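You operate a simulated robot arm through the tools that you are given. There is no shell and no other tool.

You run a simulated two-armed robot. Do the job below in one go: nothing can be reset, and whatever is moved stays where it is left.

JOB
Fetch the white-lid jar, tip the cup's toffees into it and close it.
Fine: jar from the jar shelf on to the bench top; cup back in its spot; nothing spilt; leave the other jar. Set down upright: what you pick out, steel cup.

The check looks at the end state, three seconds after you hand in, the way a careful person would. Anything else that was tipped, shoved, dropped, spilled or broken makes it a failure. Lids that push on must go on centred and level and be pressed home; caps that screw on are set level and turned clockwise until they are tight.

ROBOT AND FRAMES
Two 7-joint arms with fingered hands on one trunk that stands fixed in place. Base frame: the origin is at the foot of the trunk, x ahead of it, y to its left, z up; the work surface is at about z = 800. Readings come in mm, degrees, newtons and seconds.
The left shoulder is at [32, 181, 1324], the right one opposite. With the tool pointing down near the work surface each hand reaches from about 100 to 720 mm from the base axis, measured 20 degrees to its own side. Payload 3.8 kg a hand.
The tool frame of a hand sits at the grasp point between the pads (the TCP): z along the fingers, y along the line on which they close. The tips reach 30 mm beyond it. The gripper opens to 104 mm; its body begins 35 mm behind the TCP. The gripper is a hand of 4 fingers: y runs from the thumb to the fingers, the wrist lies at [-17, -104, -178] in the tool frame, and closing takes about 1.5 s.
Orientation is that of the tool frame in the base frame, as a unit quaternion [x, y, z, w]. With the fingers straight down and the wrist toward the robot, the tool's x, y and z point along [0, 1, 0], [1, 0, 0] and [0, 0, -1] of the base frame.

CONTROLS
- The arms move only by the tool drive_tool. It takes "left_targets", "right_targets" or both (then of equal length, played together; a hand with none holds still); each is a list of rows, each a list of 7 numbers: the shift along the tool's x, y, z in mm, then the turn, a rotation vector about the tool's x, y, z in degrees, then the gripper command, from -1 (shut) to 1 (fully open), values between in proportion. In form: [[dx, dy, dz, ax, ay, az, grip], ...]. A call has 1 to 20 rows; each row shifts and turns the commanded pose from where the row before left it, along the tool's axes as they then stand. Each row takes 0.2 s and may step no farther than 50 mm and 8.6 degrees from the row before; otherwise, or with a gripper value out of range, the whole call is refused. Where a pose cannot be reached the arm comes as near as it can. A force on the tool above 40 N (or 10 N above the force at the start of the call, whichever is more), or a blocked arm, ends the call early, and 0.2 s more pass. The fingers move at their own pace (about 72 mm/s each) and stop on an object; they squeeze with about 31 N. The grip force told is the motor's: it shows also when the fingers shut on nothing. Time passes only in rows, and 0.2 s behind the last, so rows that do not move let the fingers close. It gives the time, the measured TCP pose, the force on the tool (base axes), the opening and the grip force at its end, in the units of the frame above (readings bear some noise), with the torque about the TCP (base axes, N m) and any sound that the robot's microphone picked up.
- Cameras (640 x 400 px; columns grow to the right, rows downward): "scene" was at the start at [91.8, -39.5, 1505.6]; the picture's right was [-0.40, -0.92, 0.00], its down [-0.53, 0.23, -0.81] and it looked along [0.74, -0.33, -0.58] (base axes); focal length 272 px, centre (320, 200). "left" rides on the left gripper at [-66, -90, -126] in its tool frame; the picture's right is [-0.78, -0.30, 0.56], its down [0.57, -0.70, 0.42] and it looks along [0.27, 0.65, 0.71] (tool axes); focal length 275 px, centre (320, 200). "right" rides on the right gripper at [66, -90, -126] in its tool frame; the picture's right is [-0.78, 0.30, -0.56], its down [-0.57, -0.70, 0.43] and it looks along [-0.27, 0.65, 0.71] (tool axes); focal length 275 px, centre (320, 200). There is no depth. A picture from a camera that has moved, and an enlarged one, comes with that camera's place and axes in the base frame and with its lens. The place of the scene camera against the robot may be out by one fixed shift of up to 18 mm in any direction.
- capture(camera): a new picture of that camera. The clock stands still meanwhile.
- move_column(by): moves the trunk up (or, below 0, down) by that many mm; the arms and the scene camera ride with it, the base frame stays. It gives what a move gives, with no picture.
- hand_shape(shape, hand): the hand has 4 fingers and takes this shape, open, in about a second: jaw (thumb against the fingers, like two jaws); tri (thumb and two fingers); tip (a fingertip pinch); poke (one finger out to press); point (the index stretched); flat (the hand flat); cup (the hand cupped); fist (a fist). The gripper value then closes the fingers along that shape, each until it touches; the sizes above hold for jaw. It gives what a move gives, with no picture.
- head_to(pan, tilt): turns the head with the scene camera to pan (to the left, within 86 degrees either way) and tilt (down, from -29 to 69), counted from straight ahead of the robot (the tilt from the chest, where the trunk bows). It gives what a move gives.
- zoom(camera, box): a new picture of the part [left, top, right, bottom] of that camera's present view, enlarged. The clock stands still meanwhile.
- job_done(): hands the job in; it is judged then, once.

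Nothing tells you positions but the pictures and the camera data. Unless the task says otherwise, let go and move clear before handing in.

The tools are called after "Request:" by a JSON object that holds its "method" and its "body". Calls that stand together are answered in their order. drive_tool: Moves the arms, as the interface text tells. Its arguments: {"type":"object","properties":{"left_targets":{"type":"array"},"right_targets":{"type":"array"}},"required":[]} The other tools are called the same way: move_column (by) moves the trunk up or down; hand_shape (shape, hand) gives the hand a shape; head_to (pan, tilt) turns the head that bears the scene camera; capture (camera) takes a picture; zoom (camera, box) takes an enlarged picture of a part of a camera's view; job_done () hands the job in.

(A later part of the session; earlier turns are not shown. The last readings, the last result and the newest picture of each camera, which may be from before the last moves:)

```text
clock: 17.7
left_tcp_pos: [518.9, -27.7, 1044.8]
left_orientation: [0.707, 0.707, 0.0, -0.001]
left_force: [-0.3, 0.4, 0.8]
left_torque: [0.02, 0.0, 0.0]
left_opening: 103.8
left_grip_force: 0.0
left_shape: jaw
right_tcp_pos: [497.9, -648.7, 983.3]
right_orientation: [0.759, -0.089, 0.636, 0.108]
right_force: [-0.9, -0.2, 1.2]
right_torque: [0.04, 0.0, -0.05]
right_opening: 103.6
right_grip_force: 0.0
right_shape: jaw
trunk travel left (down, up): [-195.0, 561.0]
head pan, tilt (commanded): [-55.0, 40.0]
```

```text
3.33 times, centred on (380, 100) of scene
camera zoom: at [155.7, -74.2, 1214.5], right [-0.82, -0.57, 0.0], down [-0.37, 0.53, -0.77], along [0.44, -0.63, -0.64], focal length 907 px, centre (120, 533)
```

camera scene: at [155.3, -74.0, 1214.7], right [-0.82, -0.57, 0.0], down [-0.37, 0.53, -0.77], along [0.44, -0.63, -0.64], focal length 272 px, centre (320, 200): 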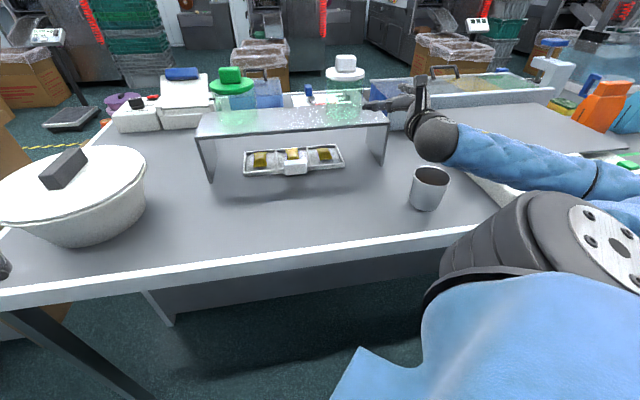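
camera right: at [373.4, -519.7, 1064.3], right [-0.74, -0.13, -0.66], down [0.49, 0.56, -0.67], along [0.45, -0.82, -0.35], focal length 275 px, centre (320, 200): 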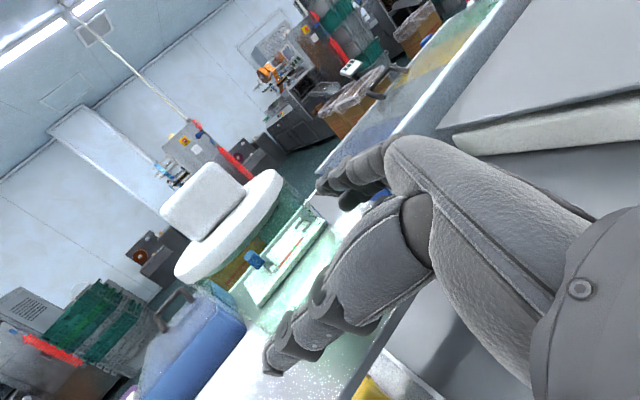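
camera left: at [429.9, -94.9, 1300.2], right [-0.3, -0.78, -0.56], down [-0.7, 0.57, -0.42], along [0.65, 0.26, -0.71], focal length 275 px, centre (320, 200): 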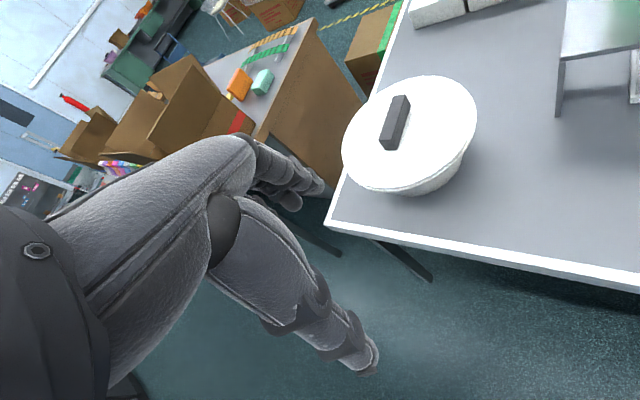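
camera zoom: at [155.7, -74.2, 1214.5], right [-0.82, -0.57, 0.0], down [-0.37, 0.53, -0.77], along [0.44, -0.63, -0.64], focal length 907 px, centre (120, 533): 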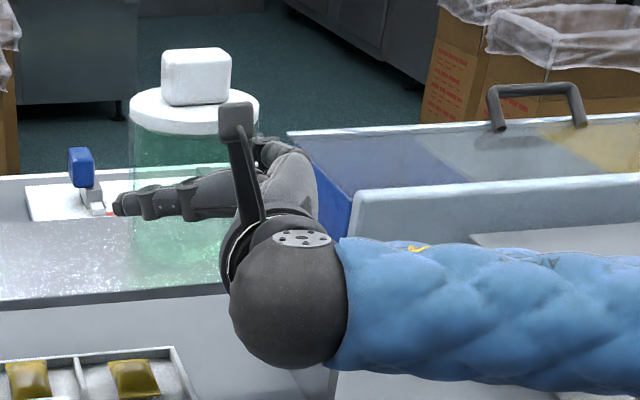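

The palm has just touched the jar and nudged it about 8 mm back on the shelf; it is still upright and well inside the shelf. Now I close the hand.

Request:
{"method": "drive_tool", "body": {"right_targets": [[0, 0, 0, 0, 0, 0, 0.5], [0, 0, 0, 0, 0, 0, 0], [0, 0, 0, 0, 0, 0, -0.5], [0, 0, 0, 0, 0, 0, -1], [0, 0, 0, 0, 0, 0, -1], [0, 0, 0, 0, 0, 0, -1], [0, 0, 0, 0, 0, 0, -1], [0, 0, 0, 0, 0, 0, -1]]}}

Request:
{"method": "capture", "body": {"camera": "right"}}

Request:
{"method": "zoom", "body": {"camera": "scene", "box": [300, 40, 460, 160]}}

```text
clock: 19.5
left_tcp_pos: [519.4, -29.1, 1044.9]
left_orientation: [0.708, 0.706, -0.001, 0.0]
left_force: [0.0, 0.4, 1.0]
left_torque: [0.01, -0.01, -0.02]
left_opening: 103.5
left_grip_force: 0.0
left_shape: jaw
right_tcp_pos: [496.4, -648.6, 982.2]
right_orientation: [0.759, -0.089, 0.636, 0.108]
right_force: [-0.2, -0.8, 1.0]
right_torque: [0.05, -0.05, -0.04]
right_opening: 89.6
right_grip_force: 31.1
right_shape: jaw
trunk travel left (down, up): [-195.0, 561.0]
head pan, tilt (commanded): [-55.0, 40.0]
```

```text
taken
camera right: at [414.3, -527.0, 1064.8], right [-0.74, -0.13, -0.66], down [0.49, 0.56, -0.67], along [0.45, -0.82, -0.35], focal length 275 px, centre (320, 200)
```

right: 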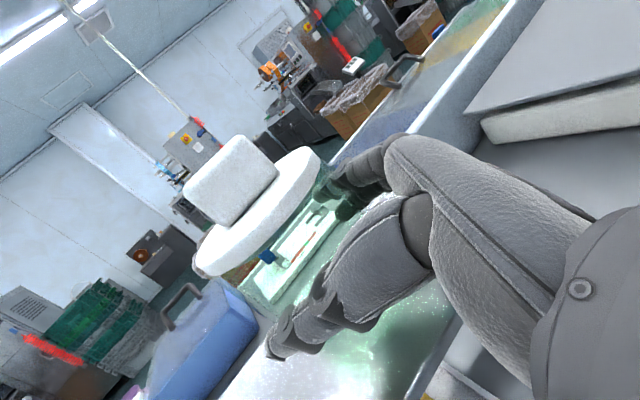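

```text
3.33 times, centred on (380, 100) of scene
camera zoom: at [155.7, -74.1, 1214.5], right [-0.82, -0.57, 0.0], down [-0.37, 0.53, -0.77], along [0.44, -0.63, -0.64], focal length 907 px, centre (120, 533)
```

zoom: 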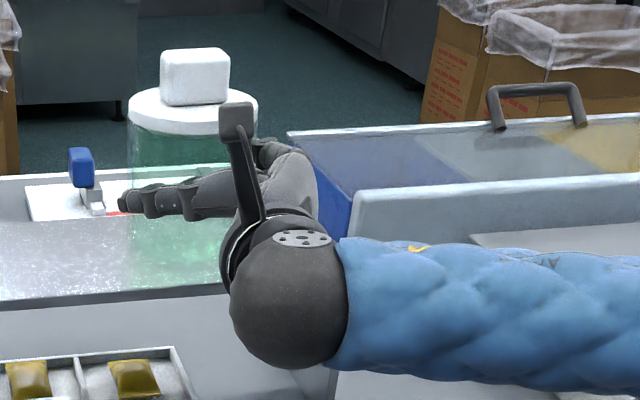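

The hand has closed on the jar body (opening about 90, grip 31 N) and the jar is upright. I lift it gently 20 mm and check the hold.

Request:
{"method": "drive_tool", "body": {"right_targets": [[5, 0, -0.9, 0, 0, 0, -1], [5, 0, -0.9, 0, 0, 0, -1], [10, 0, -1.7, 0, 0, 0, -1], [0, 0, 0, 0, 0, 0, -1]]}}

Request:
{"method": "zoom", "body": {"camera": "scene", "box": [280, 30, 460, 165]}}

Request:
{"method": "zoom", "body": {"camera": "right", "box": [120, 120, 440, 400]}}

```text
clock: 20.5
left_tcp_pos: [519.2, -29.1, 1043.5]
left_orientation: [0.707, 0.708, 0.001, 0.0]
left_force: [-0.4, 0.2, 0.0]
left_torque: [-0.01, 0.04, -0.04]
left_opening: 103.6
left_grip_force: 0.1
left_shape: jaw
right_tcp_pos: [498.6, -647.7, 1002.2]
right_orientation: [0.759, -0.089, 0.636, 0.107]
right_force: [0.1, -0.2, -4.1]
right_torque: [0.07, 0.12, 0.0]
right_opening: 89.5
right_grip_force: 31.1
right_shape: jaw
trunk travel left (down, up): [-195.0, 561.0]
head pan, tilt (commanded): [-55.0, 40.0]
```

```text
2.96 times, centred on (370, 98) of scene
camera zoom: at [156.3, -74.5, 1214.3], right [-0.82, -0.57, 0.0], down [-0.37, 0.53, -0.77], along [0.44, -0.63, -0.64], focal length 806 px, centre (172, 504)
```

zoom: 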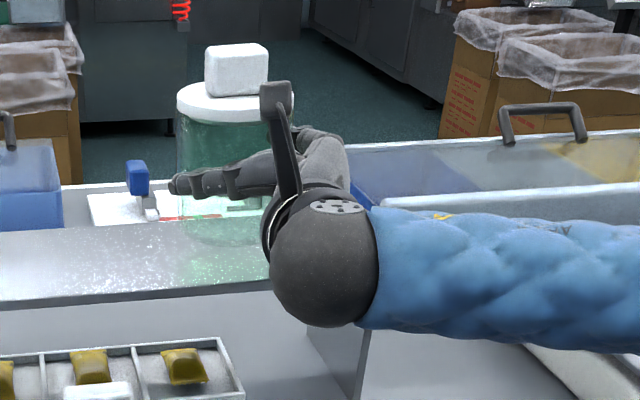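

```text
1.43 times, centred on (280, 260) of right
camera zoom: at [416.0, -526.7, 1084.7], right [-0.74, -0.13, -0.66], down [0.49, 0.56, -0.67], along [0.45, -0.82, -0.35], focal length 393 px, centre (377, 114)
```

zoom: 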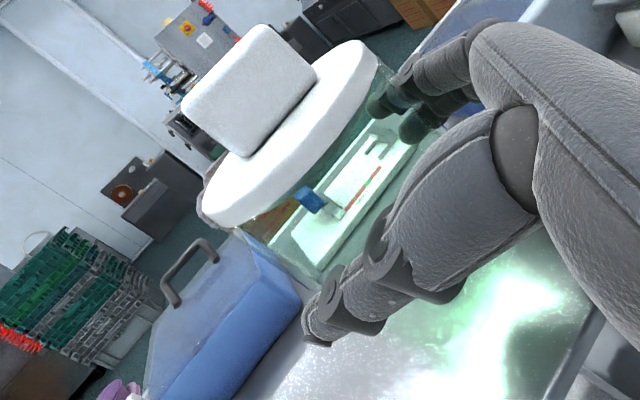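

The jar is held firmly and level (about 0.4 kg). I raise it higher and draw it back off the shelf toward the front of the bench.

Request:
{"method": "drive_tool", "body": {"right_targets": [[14, 0, -2.4, 0, 0, 0, -1], [14, 0, -2.4, 0, 0, 0, -1], [14, 0, -2.4, 0, 0, 0, -1], [-3.8, -12.5, -21.5, 0, 0, 0, -1], [-3.8, -12.5, -21.5, 0, 0, 0, -1], [-3.8, -12.5, -21.5, 0, 0, 0, -1], [-3.8, -12.5, -21.5, 0, 0, 0, -1]]}}

Request:
{"method": "capture", "body": {"camera": "scene"}}

```text
clock: 22.1
left_tcp_pos: [520.1, -29.2, 1044.5]
left_orientation: [0.707, 0.707, 0.0, 0.0]
left_force: [0.5, -0.3, -0.2]
left_torque: [0.01, 0.0, 0.01]
left_opening: 103.7
left_grip_force: 0.0
left_shape: jaw
right_tcp_pos: [429.3, -572.8, 1041.0]
right_orientation: [0.758, -0.089, 0.637, 0.107]
right_force: [1.0, 0.2, -4.6]
right_torque: [0.02, 0.1, 0.02]
right_opening: 89.7
right_grip_force: 31.1
right_shape: jaw
trunk travel left (down, up): [-195.0, 561.0]
head pan, tilt (commanded): [-55.0, 40.0]
```

```text
taken
camera scene: at [156.0, -74.3, 1214.4], right [-0.82, -0.57, 0.0], down [-0.37, 0.53, -0.77], along [0.44, -0.63, -0.64], focal length 272 px, centre (320, 200)
```

scene: 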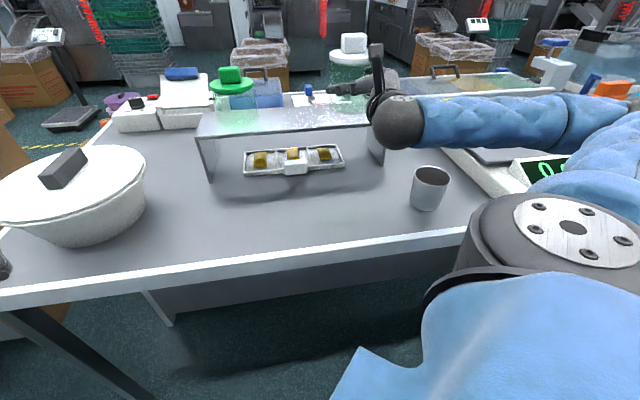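

Clear of the shelf. I carry the jar to about (490, -355), an open area near the bench front, and go part of the way down.

Request:
{"method": "drive_tool", "body": {"right_targets": [[-0.6, -28.3, -3.4, 0, 0, 0, -1], [-0.6, -28.3, -3.4, 0, 0, 0, -1], [-0.6, -28.3, -3.4, 0, 0, 0, -1], [-0.6, -28.3, -3.4, 0, 0, 0, -1], [-0.6, -28.3, -3.4, 0, 0, 0, -1], [-0.6, -28.3, -3.4, 0, 0, 0, -1], [-0.6, -28.3, -3.4, 0, 0, 0, -1], [-0.6, -28.3, -3.4, 0, 0, 0, -1], [-23.6, 0, 4.2, 0, 0, 0, -1], [-23.6, 0, 4.2, 0, 0, 0, -1], [-23.6, 0, 4.2, 0, 0, 0, -1], [-23.6, 0, 4.2, 0, 0, 0, -1]]}}

Request:
{"method": "capture", "body": {"camera": "scene"}}

Request:
{"method": "capture", "body": {"camera": "left"}}

```text
clock: 24.7
left_tcp_pos: [519.1, -28.3, 1045.1]
left_orientation: [0.707, 0.707, 0.0, 0.0]
left_force: [0.2, -0.1, 0.7]
left_torque: [0.0, -0.01, 0.01]
left_opening: 103.9
left_grip_force: 0.1
left_shape: jaw
right_tcp_pos: [497.1, -469.5, 935.9]
right_orientation: [0.758, -0.089, 0.637, 0.108]
right_force: [0.5, -0.3, -4.7]
right_torque: [0.01, 0.07, 0.01]
right_opening: 89.6
right_grip_force: 31.3
right_shape: jaw
right hand out of reach, approached as far as the arm can: row 1, 2, 3, 4, 5, 6, 7, 8
trunk travel left (down, up): [-195.0, 561.0]
head pan, tilt (commanded): [-55.0, 40.0]
```

```text
taken
camera scene: at [156.4, -74.6, 1214.3], right [-0.82, -0.57, 0.0], down [-0.37, 0.53, -0.77], along [0.44, -0.63, -0.64], focal length 272 px, centre (320, 200)
```

scene: 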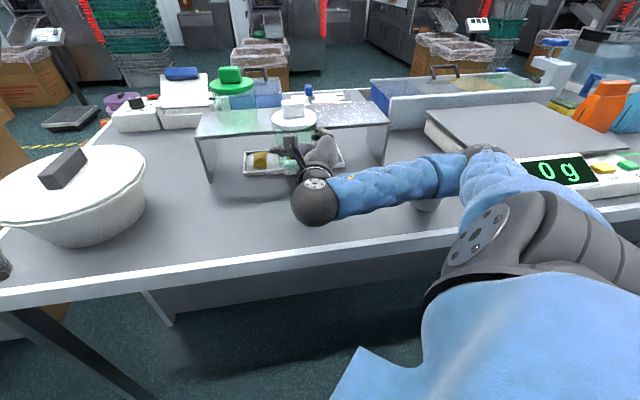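

```text
taken
camera left: at [430.0, -95.3, 1170.0], right [-0.3, -0.78, -0.56], down [-0.7, 0.57, -0.42], along [0.65, 0.27, -0.71], focal length 275 px, centre (320, 200)
```

left: 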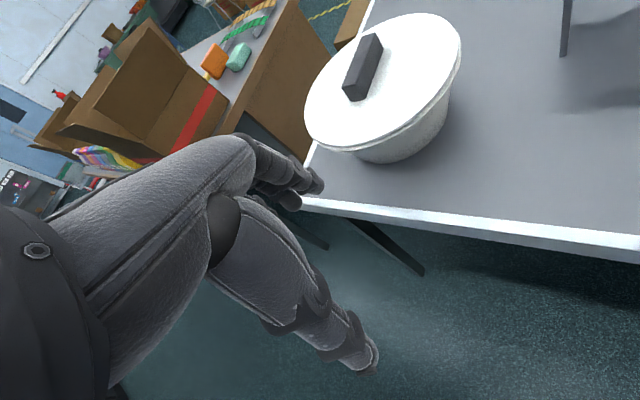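

The wrist reached its bend limit, so the jar stopped at about (522, -476), free and still upright but close to the shelf front. I retreat from the shelf while turning the hand left about the vertical, which should free the wrist.

Request:
{"method": "drive_tool", "body": {"right_targets": [[-2.1, -8.3, -14.7, 0, 0, 0, -1], [-2.1, -8.3, -14.7, 7.39, 0.36, -1.24, -1], [-1.8, -10.1, -13.5, 7.39, 0.36, -1.24, -1], [-1.5, -11.8, -12.1, 7.39, 0.36, -1.24, -1], [-1.1, -13.3, -10.5, 7.39, 0.36, -1.24, -1]]}}

Request:
{"method": "capture", "body": {"camera": "scene"}}

```text
clock: 25.9
left_tcp_pos: [518.6, -27.2, 1045.1]
left_orientation: [0.707, 0.707, 0.0, 0.0]
left_force: [-0.4, -0.7, -0.6]
left_torque: [0.01, 0.02, -0.03]
left_opening: 103.9
left_grip_force: 0.1
left_shape: jaw
right_tcp_pos: [484.0, -430.6, 909.5]
right_orientation: [0.756, 0.111, 0.642, -0.062]
right_force: [0.2, 0.0, -5.2]
right_torque: [-0.04, 0.09, -0.01]
right_opening: 89.2
right_grip_force: 31.2
right_shape: jaw
right hand out of reach, approached as far as the arm can: row 2, 3, 4, 5
trunk travel left (down, up): [-195.0, 561.0]
head pan, tilt (commanded): [-55.0, 40.0]
```

```text
taken
camera scene: at [155.8, -74.3, 1214.5], right [-0.82, -0.57, 0.0], down [-0.37, 0.53, -0.77], along [0.44, -0.63, -0.64], focal length 272 px, centre (320, 200)
```

scene: 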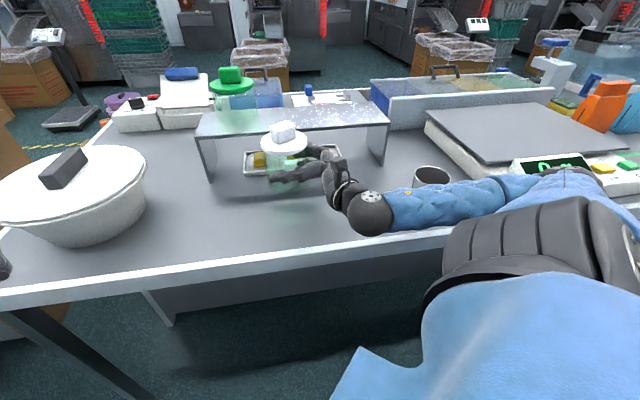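

The hand is now yawed left with the jar upright at about (509, -424), clear of everything. This is a good open spot, so I lower straight down here in small steps.

Request:
{"method": "drive_tool", "body": {"right_targets": [[-9.85, -0.5, 1.7, 0, 0, 0, -1], [-9.85, -0.5, 1.7, 0, 0, 0, -1], [-9.85, -0.5, 1.7, 0, 0, 0, -1]]}}

Request:
{"method": "capture", "body": {"camera": "scene"}}

Request:
{"method": "zoom", "body": {"camera": "scene", "box": [200, 90, 440, 240]}}

```text
clock: 26.7
left_tcp_pos: [520.1, -27.8, 1044.1]
left_orientation: [0.707, 0.707, -0.001, -0.001]
left_force: [0.3, 0.5, 0.5]
left_torque: [0.0, -0.02, 0.02]
left_opening: 103.8
left_grip_force: 0.1
left_shape: jaw
right_tcp_pos: [487.3, -430.3, 881.7]
right_orientation: [0.757, 0.11, 0.642, -0.061]
right_force: [-0.8, 0.3, -5.4]
right_torque: [-0.02, 0.08, 0.01]
right_opening: 89.6
right_grip_force: 30.7
right_shape: jaw
trunk travel left (down, up): [-195.0, 561.0]
head pan, tilt (commanded): [-55.0, 40.0]
```

```text
taken
camera scene: at [156.2, -74.4, 1214.4], right [-0.82, -0.57, 0.0], down [-0.37, 0.53, -0.77], along [0.44, -0.63, -0.64], focal length 272 px, centre (320, 200)
```

scene: 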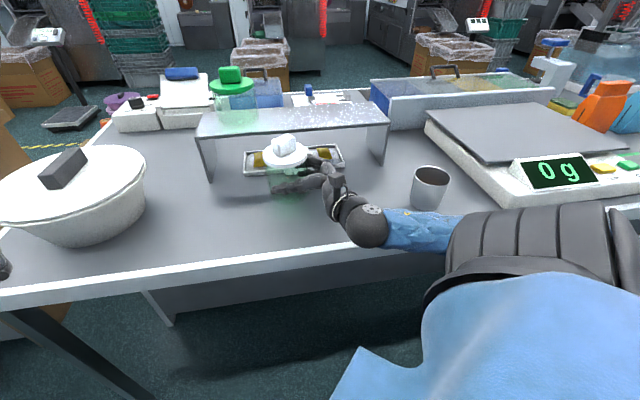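

```text
2.67 times, centred on (320, 165) of scene
camera zoom: at [156.2, -74.4, 1214.4], right [-0.82, -0.57, 0.0], down [-0.37, 0.53, -0.77], along [0.44, -0.63, -0.64], focal length 726 px, centre (320, 293)
```

zoom: 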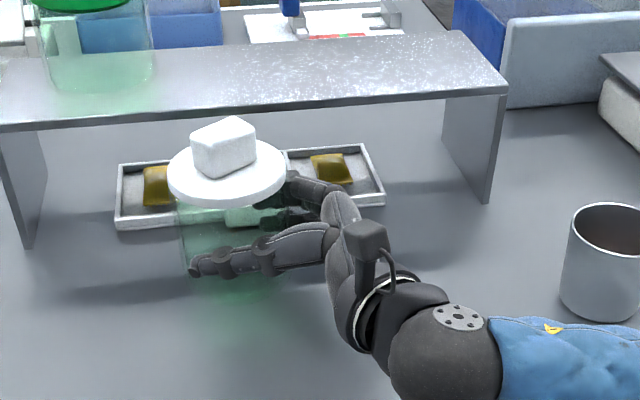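

The elbow has settled lower and the arm moves freely again. I try shifting the jar about 50 mm nearer to the bench front.

Request:
{"method": "drive_tool", "body": {"right_targets": [[-0.75, -14.6, -8.65, 0, 0, 0, -1], [-0.75, -14.6, -8.65, 0, 0, 0, -1], [-0.75, -14.6, -8.65, 0, 0, 0, -1]]}}

Request:
{"method": "zoom", "body": {"camera": "scene", "box": [160, 90, 480, 290]}}

```text
clock: 27.5
left_tcp_pos: [518.7, -28.5, 1045.1]
left_orientation: [0.707, 0.707, 0.0, 0.0]
left_force: [-0.1, 0.0, -0.1]
left_torque: [-0.03, -0.02, 0.0]
left_opening: 103.6
left_grip_force: 0.0
left_shape: jaw
right_tcp_pos: [463.5, -404.0, 864.3]
right_orientation: [0.756, 0.11, 0.643, -0.062]
right_force: [-0.7, -0.3, -3.6]
right_torque: [-0.01, 0.08, 0.01]
right_opening: 89.5
right_grip_force: 31.1
right_shape: jaw
right hand out of reach, approached as far as the arm can: row 2, 3
trunk travel left (down, up): [-195.0, 561.0]
head pan, tilt (commanded): [-55.0, 40.0]
```

```text
2.00 times, centred on (320, 190) of scene
camera zoom: at [156.1, -74.2, 1214.4], right [-0.82, -0.57, 0.0], down [-0.37, 0.53, -0.77], along [0.44, -0.63, -0.64], focal length 544 px, centre (320, 220)
```

zoom: 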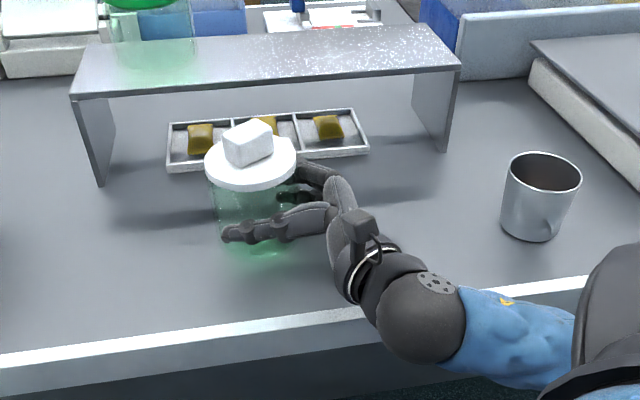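

The jar is now at about (489, -398), roughly 10 mm above the bench and upright. I set it down here in small steps and watch the force.

Request:
{"method": "drive_tool", "body": {"right_targets": [[-2.95, -0.15, 0.5, 0, 0, 0, -1], [-2.95, -0.15, 0.5, 0, 0, 0, -1], [0, 0, 0, 0, 0, 0, -1]]}}

```text
clock: 28.3
left_tcp_pos: [519.8, -28.9, 1043.6]
left_orientation: [0.707, 0.707, 0.001, 0.0]
left_force: [0.6, -0.2, -0.4]
left_torque: [0.05, 0.04, 0.0]
left_opening: 103.7
left_grip_force: 0.1
left_shape: jaw
right_tcp_pos: [464.0, -404.8, 857.0]
right_orientation: [0.756, 0.109, 0.643, -0.062]
right_force: [0.5, 0.1, -4.3]
right_torque: [0.01, 0.1, 0.01]
right_opening: 89.3
right_grip_force: 31.5
right_shape: jaw
trunk travel left (down, up): [-195.0, 561.0]
head pan, tilt (commanded): [-55.0, 40.0]
```

Request:
{"method": "drive_tool", "body": {"right_targets": [[-1.97, -0.1, 0.33, 0, 0, 0, -1], [0, 0, 0, 0, 0, 0, -1]]}}

Request:
{"method": "zoom", "body": {"camera": "scene", "box": [220, 120, 400, 260]}}

```text
clock: 28.9
left_tcp_pos: [519.2, -28.3, 1043.8]
left_orientation: [0.708, 0.707, 0.0, -0.001]
left_force: [-0.1, 0.0, 0.6]
left_torque: [-0.02, 0.02, 0.01]
left_opening: 103.7
left_grip_force: 0.0
left_shape: jaw
right_tcp_pos: [464.5, -405.1, 856.6]
right_orientation: [0.756, 0.111, 0.642, -0.062]
right_force: [0.2, -0.7, -4.6]
right_torque: [-0.07, 0.08, -0.01]
right_opening: 89.4
right_grip_force: 31.1
right_shape: jaw
trunk travel left (down, up): [-195.0, 561.0]
head pan, tilt (commanded): [-55.0, 40.0]
```

```text
2.86 times, centred on (310, 190) of scene
camera zoom: at [156.2, -74.3, 1214.4], right [-0.82, -0.57, 0.0], down [-0.37, 0.53, -0.77], along [0.44, -0.63, -0.64], focal length 777 px, centre (349, 229)
```

zoom: 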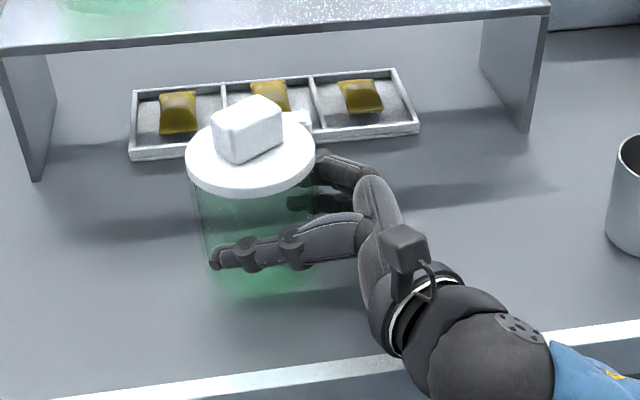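

Still hanging free. I continue down a couple of millimetres at a time.

Request:
{"method": "drive_tool", "body": {"right_targets": [[-1.97, -0.1, 0.33, 0, 0, 0, -1], [0, 0, 0, 0, 0, 0, -1], [-1.5, -0.1, 0.25, 0, 0, 0, -1], [0, 0, 0, 0, 0, 0, -1]]}}

```text
clock: 29.9
left_tcp_pos: [519.4, -28.0, 1044.7]
left_orientation: [0.707, 0.707, 0.0, 0.0]
left_force: [0.5, 0.4, 0.5]
left_torque: [0.01, 0.01, 0.0]
left_opening: 103.8
left_grip_force: 0.1
left_shape: jaw
right_tcp_pos: [464.3, -404.4, 854.4]
right_orientation: [0.756, 0.11, 0.642, -0.061]
right_force: [-0.1, -1.1, -0.9]
right_torque: [0.09, 0.01, -0.04]
right_opening: 89.5
right_grip_force: 31.2
right_shape: jaw
trunk travel left (down, up): [-195.0, 561.0]
head pan, tilt (commanded): [-55.0, 40.0]
```

The jar's weight has come off the hand: it is touching the bench. One millimetre more, then I open the hand.

Request:
{"method": "drive_tool", "body": {"right_targets": [[-1, 0, 0.17, 0, 0, 0, -1], [0, 0, 0, 0, 0, 0, -1]]}}

Request:
{"method": "zoom", "body": {"camera": "scene", "box": [220, 120, 400, 260]}}

```text
clock: 30.5
left_tcp_pos: [518.3, -29.0, 1045.0]
left_orientation: [0.707, 0.707, 0.001, 0.0]
left_force: [-0.7, -0.1, 0.5]
left_torque: [0.02, -0.04, -0.02]
left_opening: 103.3
left_grip_force: 0.0
left_shape: jaw
right_tcp_pos: [462.8, -404.5, 853.0]
right_orientation: [0.755, 0.11, 0.643, -0.061]
right_force: [-1.1, -1.1, 1.0]
right_torque: [0.08, -0.02, 0.03]
right_opening: 89.3
right_grip_force: 31.0
right_shape: jaw
trunk travel left (down, up): [-195.0, 561.0]
head pan, tilt (commanded): [-55.0, 40.0]
```

```text
2.86 times, centred on (310, 190) of scene
camera zoom: at [155.7, -74.1, 1214.5], right [-0.82, -0.57, 0.0], down [-0.37, 0.53, -0.77], along [0.44, -0.63, -0.64], focal length 777 px, centre (349, 229)
```

zoom: 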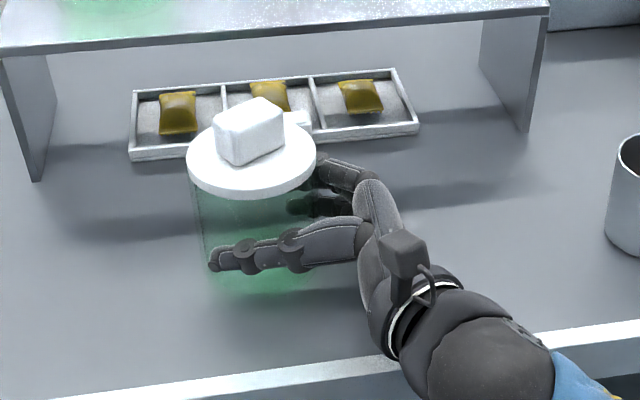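

The jar stands on the bench. I open the hand and back straight out.

Request:
{"method": "drive_tool", "body": {"right_targets": [[0, 0, 0, 0, 0, 0, -0.5], [0, 0, 0, 0, 0, 0, 0], [0, 0, 0, 0, 0, 0, 0.5], [0, 0, 0, 0, 0, 0, 1], [0, 0, 0, 0, 0, 0, 1], [0, 0, -15, 0, 0, 0, 1], [0, 0, -25, 0, 0, 0, 1]]}}

Request:
{"method": "capture", "body": {"camera": "scene"}}

Request:
{"method": "capture", "body": {"camera": "right"}}

```text
clock: 32.1
left_tcp_pos: [518.6, -27.5, 1043.6]
left_orientation: [0.707, 0.707, -0.001, 0.001]
left_force: [0.6, 0.5, 0.4]
left_torque: [0.03, -0.02, 0.01]
left_opening: 103.6
left_grip_force: 0.0
left_shape: jaw
right_tcp_pos: [432.6, -419.7, 849.5]
right_orientation: [0.756, 0.11, 0.642, -0.062]
right_force: [0.6, -0.5, -1.3]
right_torque: [-0.01, 0.03, 0.02]
right_opening: 103.6
right_grip_force: 0.1
right_shape: jaw
right hand out of reach, approached as far as the arm can: row 7
trunk travel left (down, up): [-195.0, 561.0]
head pan, tilt (commanded): [-55.0, 40.0]
```

```text
taken
camera scene: at [155.6, -74.0, 1214.5], right [-0.82, -0.57, 0.0], down [-0.37, 0.53, -0.77], along [0.44, -0.63, -0.64], focal length 272 px, centre (320, 200)
```

scene: 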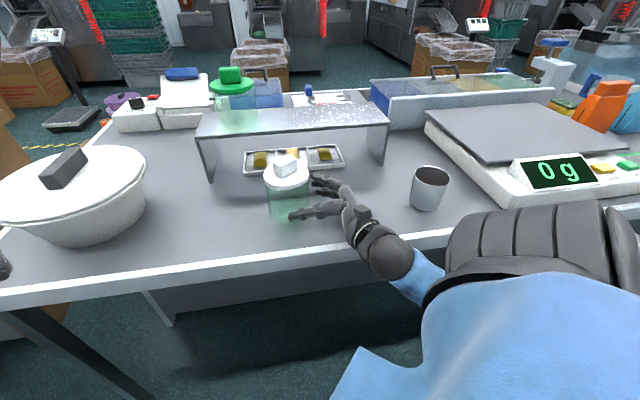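

```text
taken
camera right: at [300.7, -356.4, 931.7], right [-0.58, -0.49, -0.66], down [0.15, 0.73, -0.67], along [0.8, -0.48, -0.35], focal length 275 px, centre (320, 200)
```

right: 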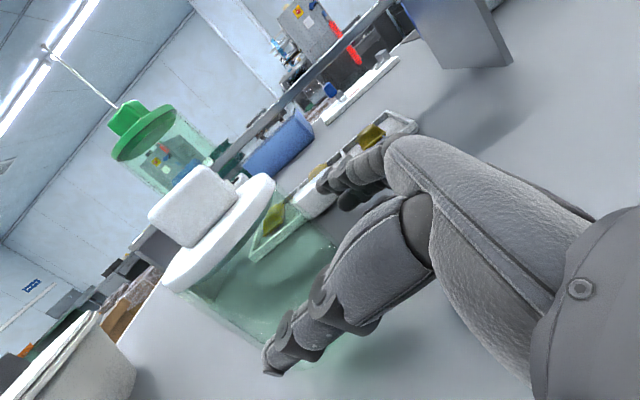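

The jar stands free. The arm is folded close to its limit here, so I slide the hand out to the right and back, then raise the trunk for more elbow room.

Request:
{"method": "drive_tool", "body": {"right_targets": [[-2, 15.6, -19.5, 0, 0, 0, 1], [-2, 15.6, -19.5, 0, 0, 0, 1], [0, 20, -15, 0, 0, 0, 1], [10, 20, -10, 0, 0, 0, 1], [20, 0, -5, 0, 0, 0, 1]]}}

Request:
{"method": "capture", "body": {"camera": "scene"}}

```text
clock: 33.3
left_tcp_pos: [517.7, -27.5, 1044.2]
left_orientation: [0.707, 0.707, 0.0, 0.0]
left_force: [-0.2, 0.4, -0.2]
left_torque: [0.0, 0.01, 0.0]
left_opening: 103.8
left_grip_force: 0.1
left_shape: jaw
right_tcp_pos: [386.8, -503.0, 889.5]
right_orientation: [0.757, 0.109, 0.642, -0.062]
right_force: [0.3, 0.8, 0.4]
right_torque: [0.01, 0.02, -0.02]
right_opening: 103.6
right_grip_force: 0.1
right_shape: jaw
trunk travel left (down, up): [-195.0, 561.0]
head pan, tilt (commanded): [-55.0, 40.0]
```

```text
taken
camera scene: at [155.8, -73.9, 1214.5], right [-0.82, -0.57, 0.0], down [-0.37, 0.53, -0.77], along [0.44, -0.63, -0.64], focal length 272 px, centre (320, 200)
```

scene: 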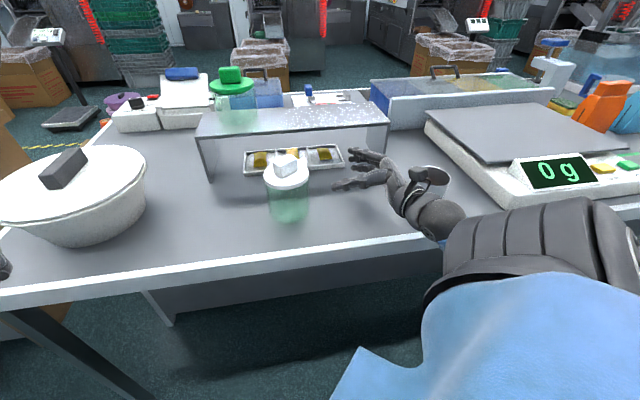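

The hand is clear. I raise the trunk 180 and inspect the jar's lid joint.

Request:
{"method": "move_column", "body": {"by": 180}}

Request:
{"method": "capture", "body": {"camera": "scene"}}

Request:
{"method": "zoom", "body": {"camera": "scene", "box": [210, 150, 370, 270]}}

Request:
{"method": "capture", "body": {"camera": "right"}}

```text
clock: 35.3
left_tcp_pos: [519.8, -26.9, 1224.4]
left_orientation: [0.707, 0.707, -0.001, -0.001]
left_force: [0.7, 0.3, 0.2]
left_torque: [0.02, -0.04, 0.02]
left_opening: 103.5
left_grip_force: 0.1
left_shape: jaw
right_tcp_pos: [387.6, -502.0, 1069.0]
right_orientation: [0.756, 0.11, 0.642, -0.061]
right_force: [0.1, 0.5, 0.0]
right_torque: [0.01, 0.0, 0.05]
right_opening: 103.7
right_grip_force: 0.0
right_shape: jaw
trunk travel left (down, up): [-375.0, 381.0]
head pan, tilt (commanded): [-55.0, 40.0]
```

```text
taken
camera scene: at [82.7, -74.0, 1398.2], right [-0.82, -0.57, 0.0], down [-0.37, 0.53, -0.77], along [0.44, -0.63, -0.64], focal length 272 px, centre (320, 200)
```

scene: 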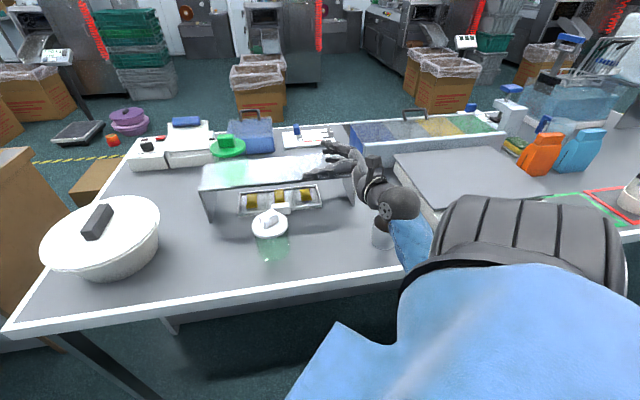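

```text
3.33 times, centred on (290, 210) of scene
camera zoom: at [82.7, -74.0, 1398.2], right [-0.82, -0.57, 0.0], down [-0.37, 0.53, -0.77], along [0.44, -0.63, -0.64], focal length 907 px, centre (420, 167)
```

zoom: 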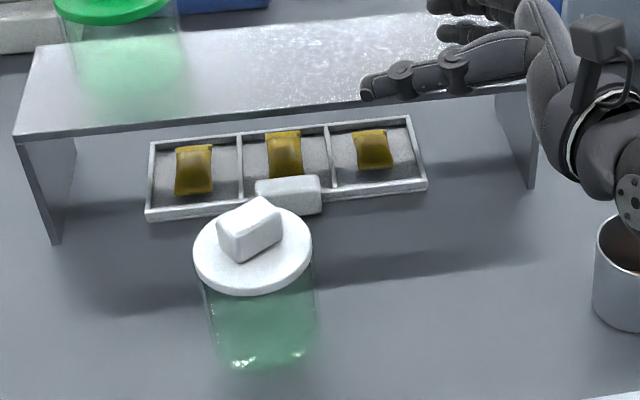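

```text
taken
camera right: at [256.1, -439.4, 1151.3], right [-0.58, -0.49, -0.66], down [0.15, 0.73, -0.67], along [0.8, -0.48, -0.35], focal length 275 px, centre (320, 200)
```

right: 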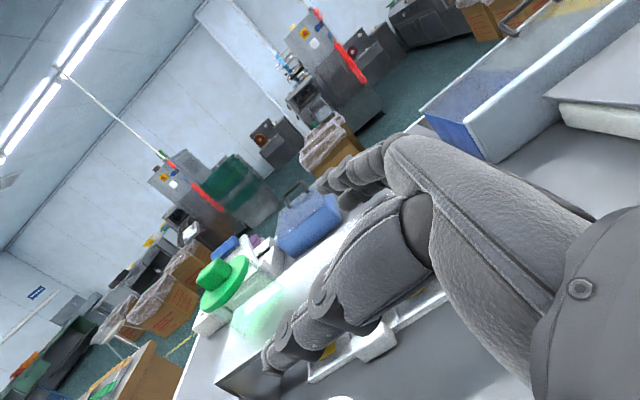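

The jar stands well, its knob's long side now pointing roughly along y. I turn the right hand to a top-down attitude with its closing line across the knob, staying up high.

Request:
{"method": "drive_tool", "body": {"right_targets": [[10, 0, 0, 3.682, -5.896, -4.008, 1], [0, 0, 0, 3.682, -5.896, -4.008, 1], [0, 0, 0, 3.682, -5.896, -4.008, 1], [0, 0, 0, 3.682, -5.896, -4.008, 1], [0, 0, 0, 3.682, -5.896, -4.008, 1], [0, 0, 0, 3.682, -5.896, -4.008, 1], [0, 0, 0, 3.682, -5.896, -4.008, 1], [0, 0, 0, 3.682, -5.896, -4.008, 1], [0, 0, 0, 3.682, -5.896, -4.008, 1], [0, 0, 0, 3.682, -5.896, -4.008, 1], [0, 0, 0, 3.682, -5.896, -4.008, 1], [0, 0, 0, 3.682, -5.896, -4.008, 1]]}}

Request:
{"method": "capture", "body": {"camera": "right"}}

Request:
{"method": "capture", "body": {"camera": "scene"}}

```text
clock: 37.9
left_tcp_pos: [519.5, -27.9, 1224.4]
left_orientation: [0.707, 0.707, 0.0, 0.001]
left_force: [0.1, -0.3, -0.1]
left_torque: [-0.03, 0.01, -0.03]
left_opening: 103.6
left_grip_force: 0.0
left_shape: jaw
right_tcp_pos: [387.8, -502.7, 1079.6]
right_orientation: [0.793, 0.609, -0.001, -0.001]
right_force: [-0.5, -0.1, -0.4]
right_torque: [0.02, -0.01, 0.04]
right_opening: 103.7
right_grip_force: 0.1
right_shape: jaw
trunk travel left (down, up): [-375.0, 381.0]
head pan, tilt (commanded): [-55.0, 40.0]
```

```text
taken
camera right: at [320.0, -414.9, 1205.3], right [0.09, -0.83, 0.56], down [-0.83, -0.37, -0.42], along [0.56, -0.43, -0.71], focal length 275 px, centre (320, 200)
```

right: 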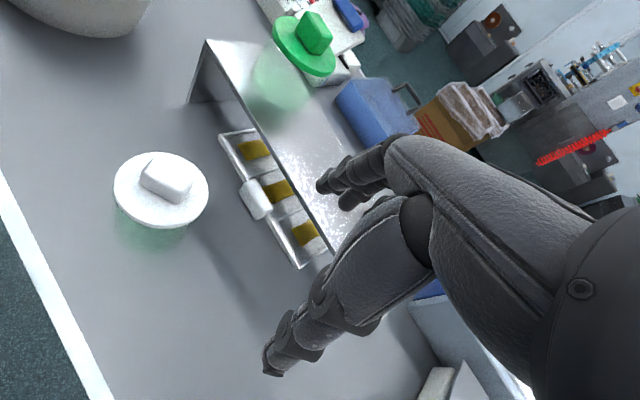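

```text
taken
camera scene: at [82.6, -73.9, 1398.4], right [-0.82, -0.57, 0.0], down [-0.37, 0.53, -0.77], along [0.44, -0.63, -0.64], focal length 272 px, centre (320, 200)
```

scene: 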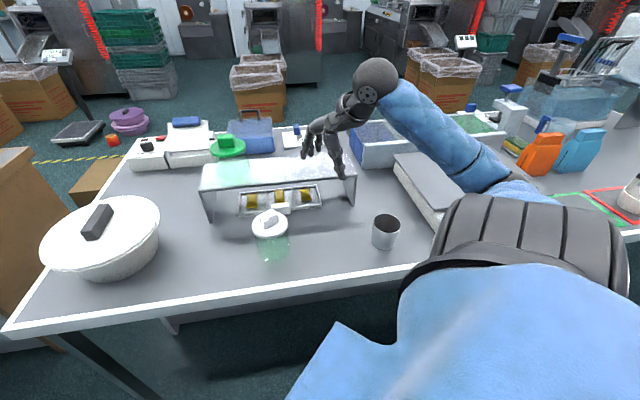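

Now the right camera sees the jar lid and knob well. I zoom in to measure the knob's position and direction.

Request:
{"method": "zoom", "body": {"camera": "right", "box": [90, 130, 250, 250]}}

Request:
{"method": "zoom", "body": {"camera": "scene", "box": [340, 200, 440, 275]}}

```text
3.33 times, centred on (170, 190) of right
camera zoom: at [320.0, -414.9, 1205.3], right [0.09, -0.83, 0.56], down [-0.83, -0.37, -0.42], along [0.56, -0.43, -0.71], focal length 918 px, centre (820, 233)
```

zoom: 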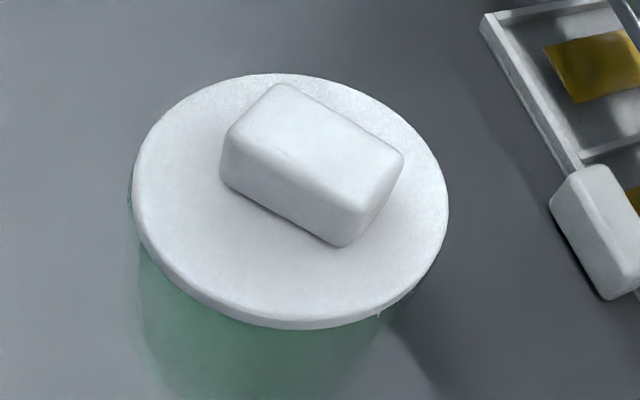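

```text
5.33 times, centred on (390, 238) of scene
camera zoom: at [82.6, -73.9, 1398.4], right [-0.82, -0.57, 0.0], down [-0.37, 0.53, -0.77], along [0.44, -0.63, -0.64], focal length 1451 px, centre (-53, 0)
```

zoom: 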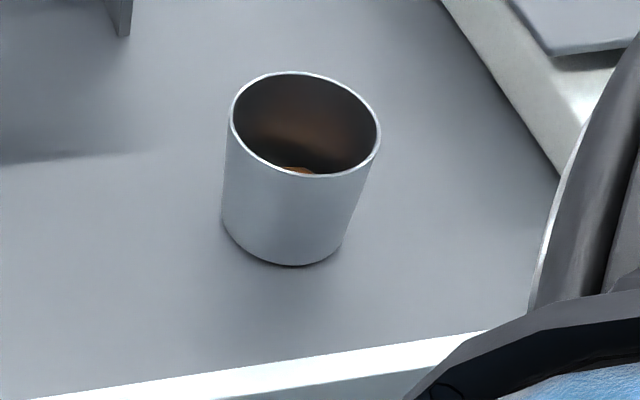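

The knob centre is about (487, -398), some 24 × 44 mm with its top near z 929 and the lid top near 898. I move above it with a small yaw correction and pre-close the fingers a bit to see how they line up.

Request:
{"method": "drive_tool", "body": {"right_targets": [[31.7, 17.2, 19.9, 0, 0, 0, 1], [31.7, 17.2, 19.9, 0, 0, 0, 1], [31.7, 17.2, 19.9, 0, 0, 0, 0.5], [31.7, 17.2, 19.9, 0, 0, 0, 0.3], [0, 0, 0, 0, 0, -4, 0.3], [0, 0, 0, 0, 0, 0, 0.3]]}}

Request:
{"method": "capture", "body": {"camera": "right"}}

Request:
{"method": "capture", "body": {"camera": "scene"}}

Request:
{"method": "zoom", "body": {"camera": "scene", "box": [200, 110, 360, 270]}}

```text
clock: 39.3
left_tcp_pos: [519.5, -27.6, 1224.7]
left_orientation: [0.707, 0.707, -0.001, 0.0]
left_force: [-1.7, -0.2, 0.8]
left_torque: [0.0, 0.01, 0.01]
left_opening: 103.6
left_grip_force: 0.1
left_shape: jaw
right_tcp_pos: [490.2, -396.1, 998.7]
right_orientation: [0.772, 0.636, 0.0, 0.001]
right_force: [0.2, -0.1, 0.1]
right_torque: [0.02, -0.02, 0.01]
right_opening: 67.9
right_grip_force: 0.0
right_shape: jaw
trunk travel left (down, up): [-375.0, 381.0]
head pan, tilt (commanded): [-55.0, 40.0]
```

```text
taken
camera right: at [414.8, -315.0, 1125.0], right [0.14, -0.82, 0.56], down [-0.8, -0.43, -0.42], along [0.58, -0.39, -0.71], focal length 275 px, centre (320, 200)
```

right: 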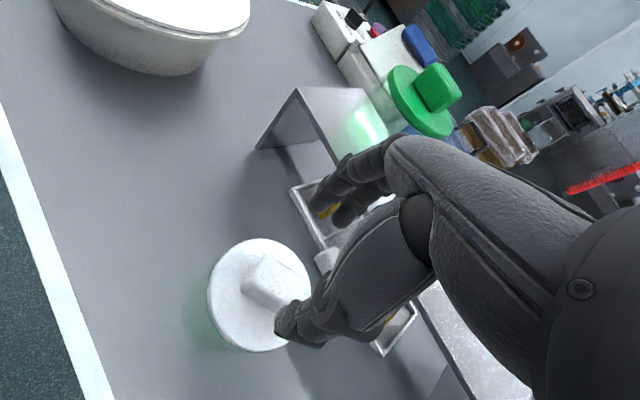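

```text
taken
camera scene: at [83.0, -73.7, 1398.3], right [-0.82, -0.57, 0.0], down [-0.37, 0.53, -0.77], along [0.44, -0.63, -0.64], focal length 272 px, centre (320, 200)
```

scene: 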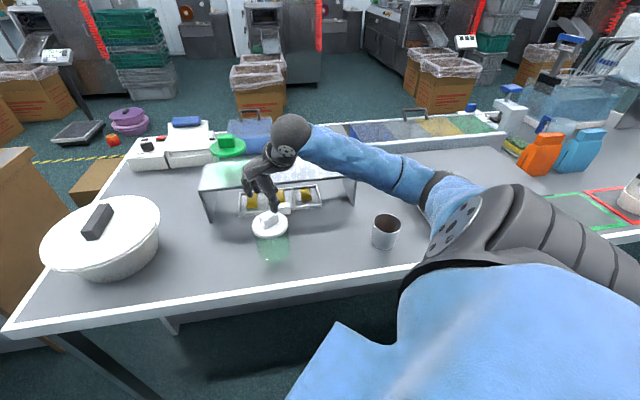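

```text
2.50 times, centred on (280, 190) of scene
camera zoom: at [83.0, -73.7, 1398.3], right [-0.82, -0.57, 0.0], down [-0.37, 0.53, -0.77], along [0.44, -0.63, -0.64], focal length 680 px, centre (420, 225)
```

zoom: 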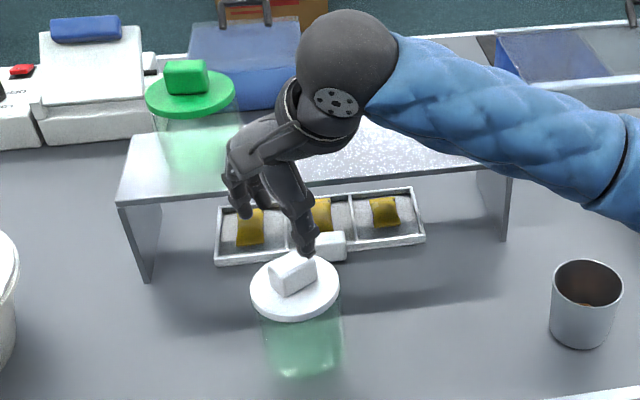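

The fingers line up over the knob. I descend with the fingers part closed, stopping with the tips still above the lid top.

Request:
{"method": "drive_tool", "body": {"right_targets": [[-1.2, -1.2, 20, 0, 0, 0, 0.3], [-1.2, -1.2, 20, 0, 0, 0, 0.3], [0, 0, 12, 0, 0, 0, 0.3], [0, 0, 0, 0, 0, 0, 0.3]]}}

Request:
{"method": "zoom", "body": {"camera": "right", "box": [180, 170, 420, 370]}}

Request:
{"method": "zoom", "body": {"camera": "scene", "box": [230, 160, 330, 260]}}

```text
clock: 40.3
left_tcp_pos: [518.3, -28.7, 1225.3]
left_orientation: [0.707, 0.707, -0.001, 0.0]
left_force: [0.4, 0.0, -0.2]
left_torque: [0.01, 0.03, -0.03]
left_opening: 103.8
left_grip_force: 0.1
left_shape: jaw
right_tcp_pos: [486.0, -399.8, 946.8]
right_orientation: [0.772, 0.635, 0.001, 0.0]
right_force: [0.6, -0.7, 0.0]
right_torque: [-0.01, -0.02, 0.04]
right_opening: 67.9
right_grip_force: 0.0
right_shape: jaw
trunk travel left (down, up): [-375.0, 381.0]
head pan, tilt (commanded): [-55.0, 40.0]
```

```text
2.00 times, centred on (300, 270) of right
camera zoom: at [410.5, -317.6, 1073.4], right [0.14, -0.82, 0.56], down [-0.8, -0.43, -0.42], along [0.58, -0.39, -0.71], focal length 551 px, centre (360, 60)
```

zoom: 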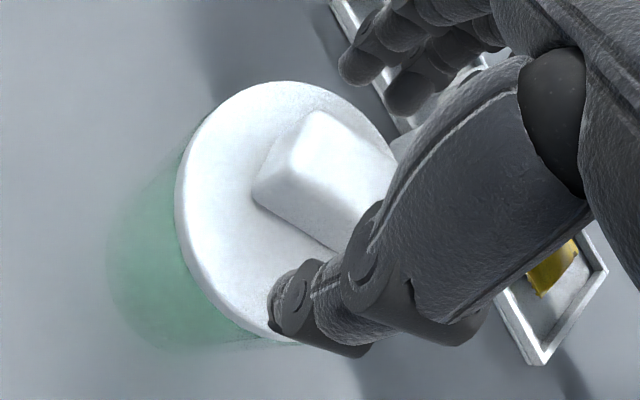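

```text
4.00 times, centred on (280, 210) of scene
camera zoom: at [82.4, -74.0, 1398.4], right [-0.82, -0.57, 0.0], down [-0.37, 0.53, -0.77], along [0.44, -0.63, -0.64], focal length 1088 px, centre (480, 160)
```

zoom: 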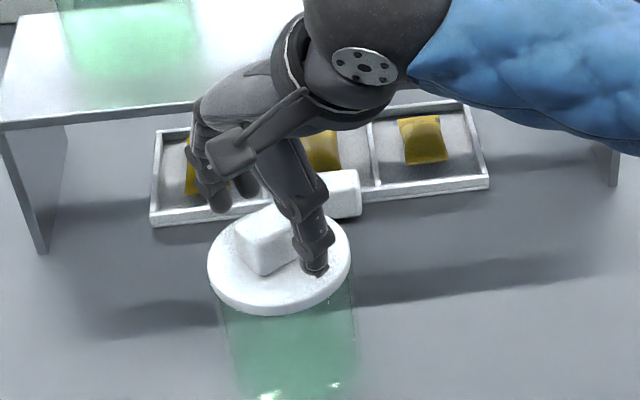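

The thumb looks offset to one side of the knob, so I look closer before going further.

Request:
{"method": "zoom", "body": {"camera": "right", "box": [250, 190, 410, 290]}}

Request:
{"method": "capture", "body": {"camera": "right"}}

```text
4.00 times, centred on (330, 240) of right
camera zoom: at [410.5, -317.6, 1073.4], right [0.14, -0.82, 0.56], down [-0.8, -0.43, -0.42], along [0.58, -0.39, -0.71], focal length 1101 px, centre (280, 40)
```

zoom: 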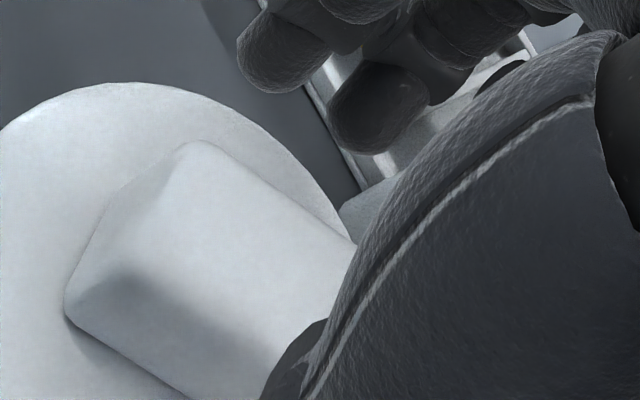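

```text
taken
camera right: at [410.5, -317.6, 1073.4], right [0.14, -0.82, 0.56], down [-0.8, -0.43, -0.42], along [0.58, -0.39, -0.71], focal length 275 px, centre (320, 200)
```

right: 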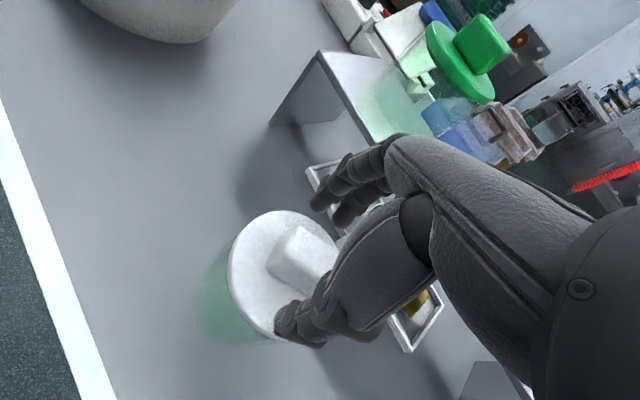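

It checks out: the knob is centred between the thumb and fingers. I go down 12 mm more and close on the knob.

Request:
{"method": "drive_tool", "body": {"right_targets": [[0, 1, 6, 0, 0, 0, 0.3], [0, 0, 6, 0, 0, 0, 0.3], [0, 0, 0, 0, 0, 0, 0.1], [0, 0, 0, 0, 0, 0, -0.2], [0, 0, 0, 0, 0, 0, -0.5], [0, 0, 0, 0, 0, 0, -1], [0, 0, 0, 0, 0, 0, -1], [0, 0, 0, 0, 0, 0, -1]]}}

Request:
{"method": "capture", "body": {"camera": "right"}}

Request:
{"method": "zoom", "body": {"camera": "scene", "box": [230, 160, 330, 260]}}

```text
clock: 42.1
left_tcp_pos: [519.0, -27.4, 1224.9]
left_orientation: [0.707, 0.707, 0.0, 0.0]
left_force: [-0.4, 0.1, -0.3]
left_torque: [-0.01, 0.01, 0.01]
left_opening: 103.5
left_grip_force: 0.0
left_shape: jaw
right_tcp_pos: [488.2, -399.3, 934.0]
right_orientation: [0.772, 0.635, 0.001, 0.001]
right_force: [2.0, -0.4, 5.9]
right_torque: [0.02, -0.06, 0.02]
right_opening: 47.3
right_grip_force: 31.0
right_shape: jaw
trunk travel left (down, up): [-375.0, 381.0]
head pan, tilt (commanded): [-55.0, 40.0]
```

```text
taken
camera right: at [411.7, -317.7, 1061.8], right [0.14, -0.82, 0.56], down [-0.8, -0.43, -0.43], along [0.59, -0.39, -0.71], focal length 275 px, centre (320, 200)
```

right: 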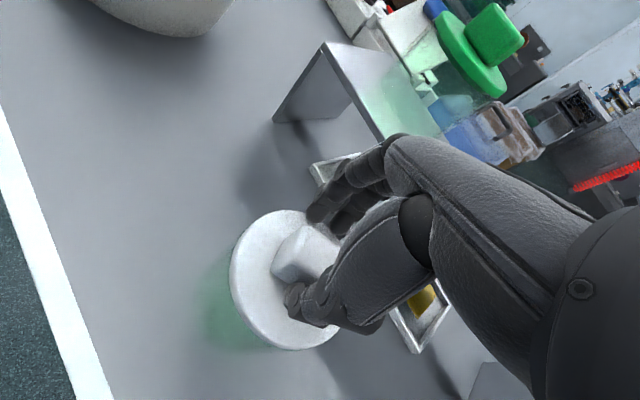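

```text
4.00 times, centred on (280, 210) of scene
camera zoom: at [82.2, -73.8, 1398.4], right [-0.82, -0.57, 0.0], down [-0.37, 0.53, -0.77], along [0.44, -0.63, -0.64], focal length 1088 px, centre (480, 160)
```

zoom: 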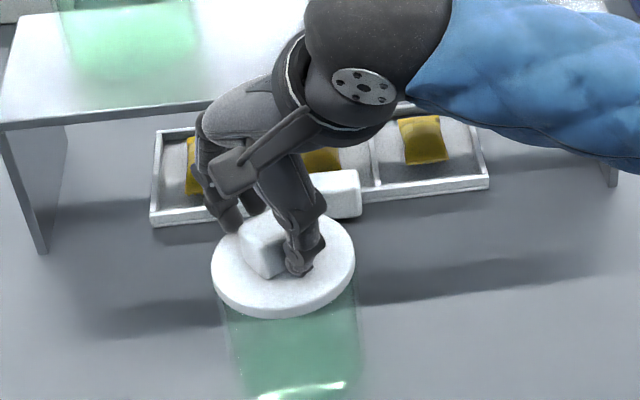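

The fingertips have closed on the knob, pressing lightly on the lid top. I try a slow 6 mm lift and watch the force and the lid.

Request:
{"method": "drive_tool", "body": {"right_targets": [[0, 0, -2, 0, 0, 0, -1], [0, 0, -2, 0, 0, 0, -1], [0, 0, -2, 0, 0, 0, -1], [0, 0, 0, 0, 0, 0, -1]]}}

Request:
{"method": "capture", "body": {"camera": "right"}}

Request:
{"method": "zoom", "body": {"camera": "scene", "box": [230, 160, 330, 260]}}

```text
clock: 43.1
left_tcp_pos: [519.8, -28.3, 1226.3]
left_orientation: [0.708, 0.707, 0.001, 0.0]
left_force: [0.0, 0.2, 0.5]
left_torque: [0.0, 0.0, -0.01]
left_opening: 103.6
left_grip_force: 0.1
left_shape: jaw
right_tcp_pos: [486.6, -400.4, 940.7]
right_orientation: [0.772, 0.635, 0.0, -0.001]
right_force: [-0.7, 0.1, 0.2]
right_torque: [0.01, 0.04, -0.02]
right_opening: 47.8
right_grip_force: 31.1
right_shape: jaw
trunk travel left (down, up): [-375.0, 381.0]
head pan, tilt (commanded): [-55.0, 40.0]
heard: snap
```

```text
taken
camera right: at [411.6, -317.7, 1067.7], right [0.14, -0.82, 0.56], down [-0.8, -0.43, -0.42], along [0.58, -0.39, -0.71], focal length 275 px, centre (320, 200)
```

right: 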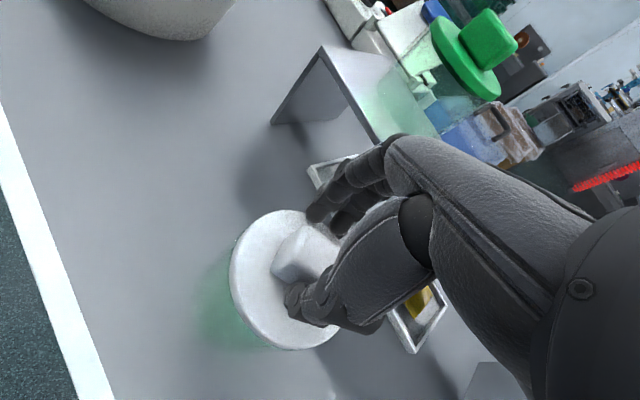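

```text
4.00 times, centred on (280, 210) of scene
camera zoom: at [82.4, -74.0, 1398.4], right [-0.82, -0.57, 0.0], down [-0.37, 0.53, -0.77], along [0.44, -0.63, -0.64], focal length 1088 px, centre (480, 160)
```

zoom: 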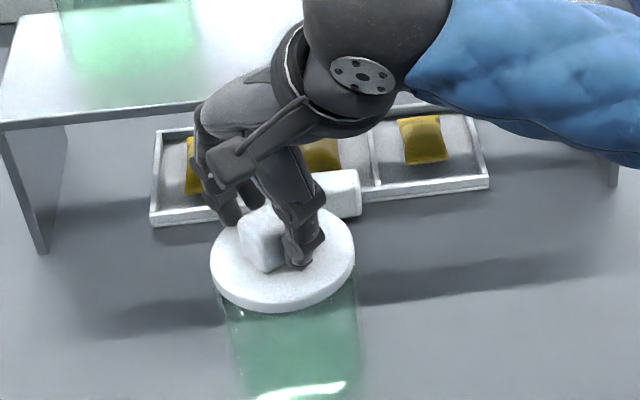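

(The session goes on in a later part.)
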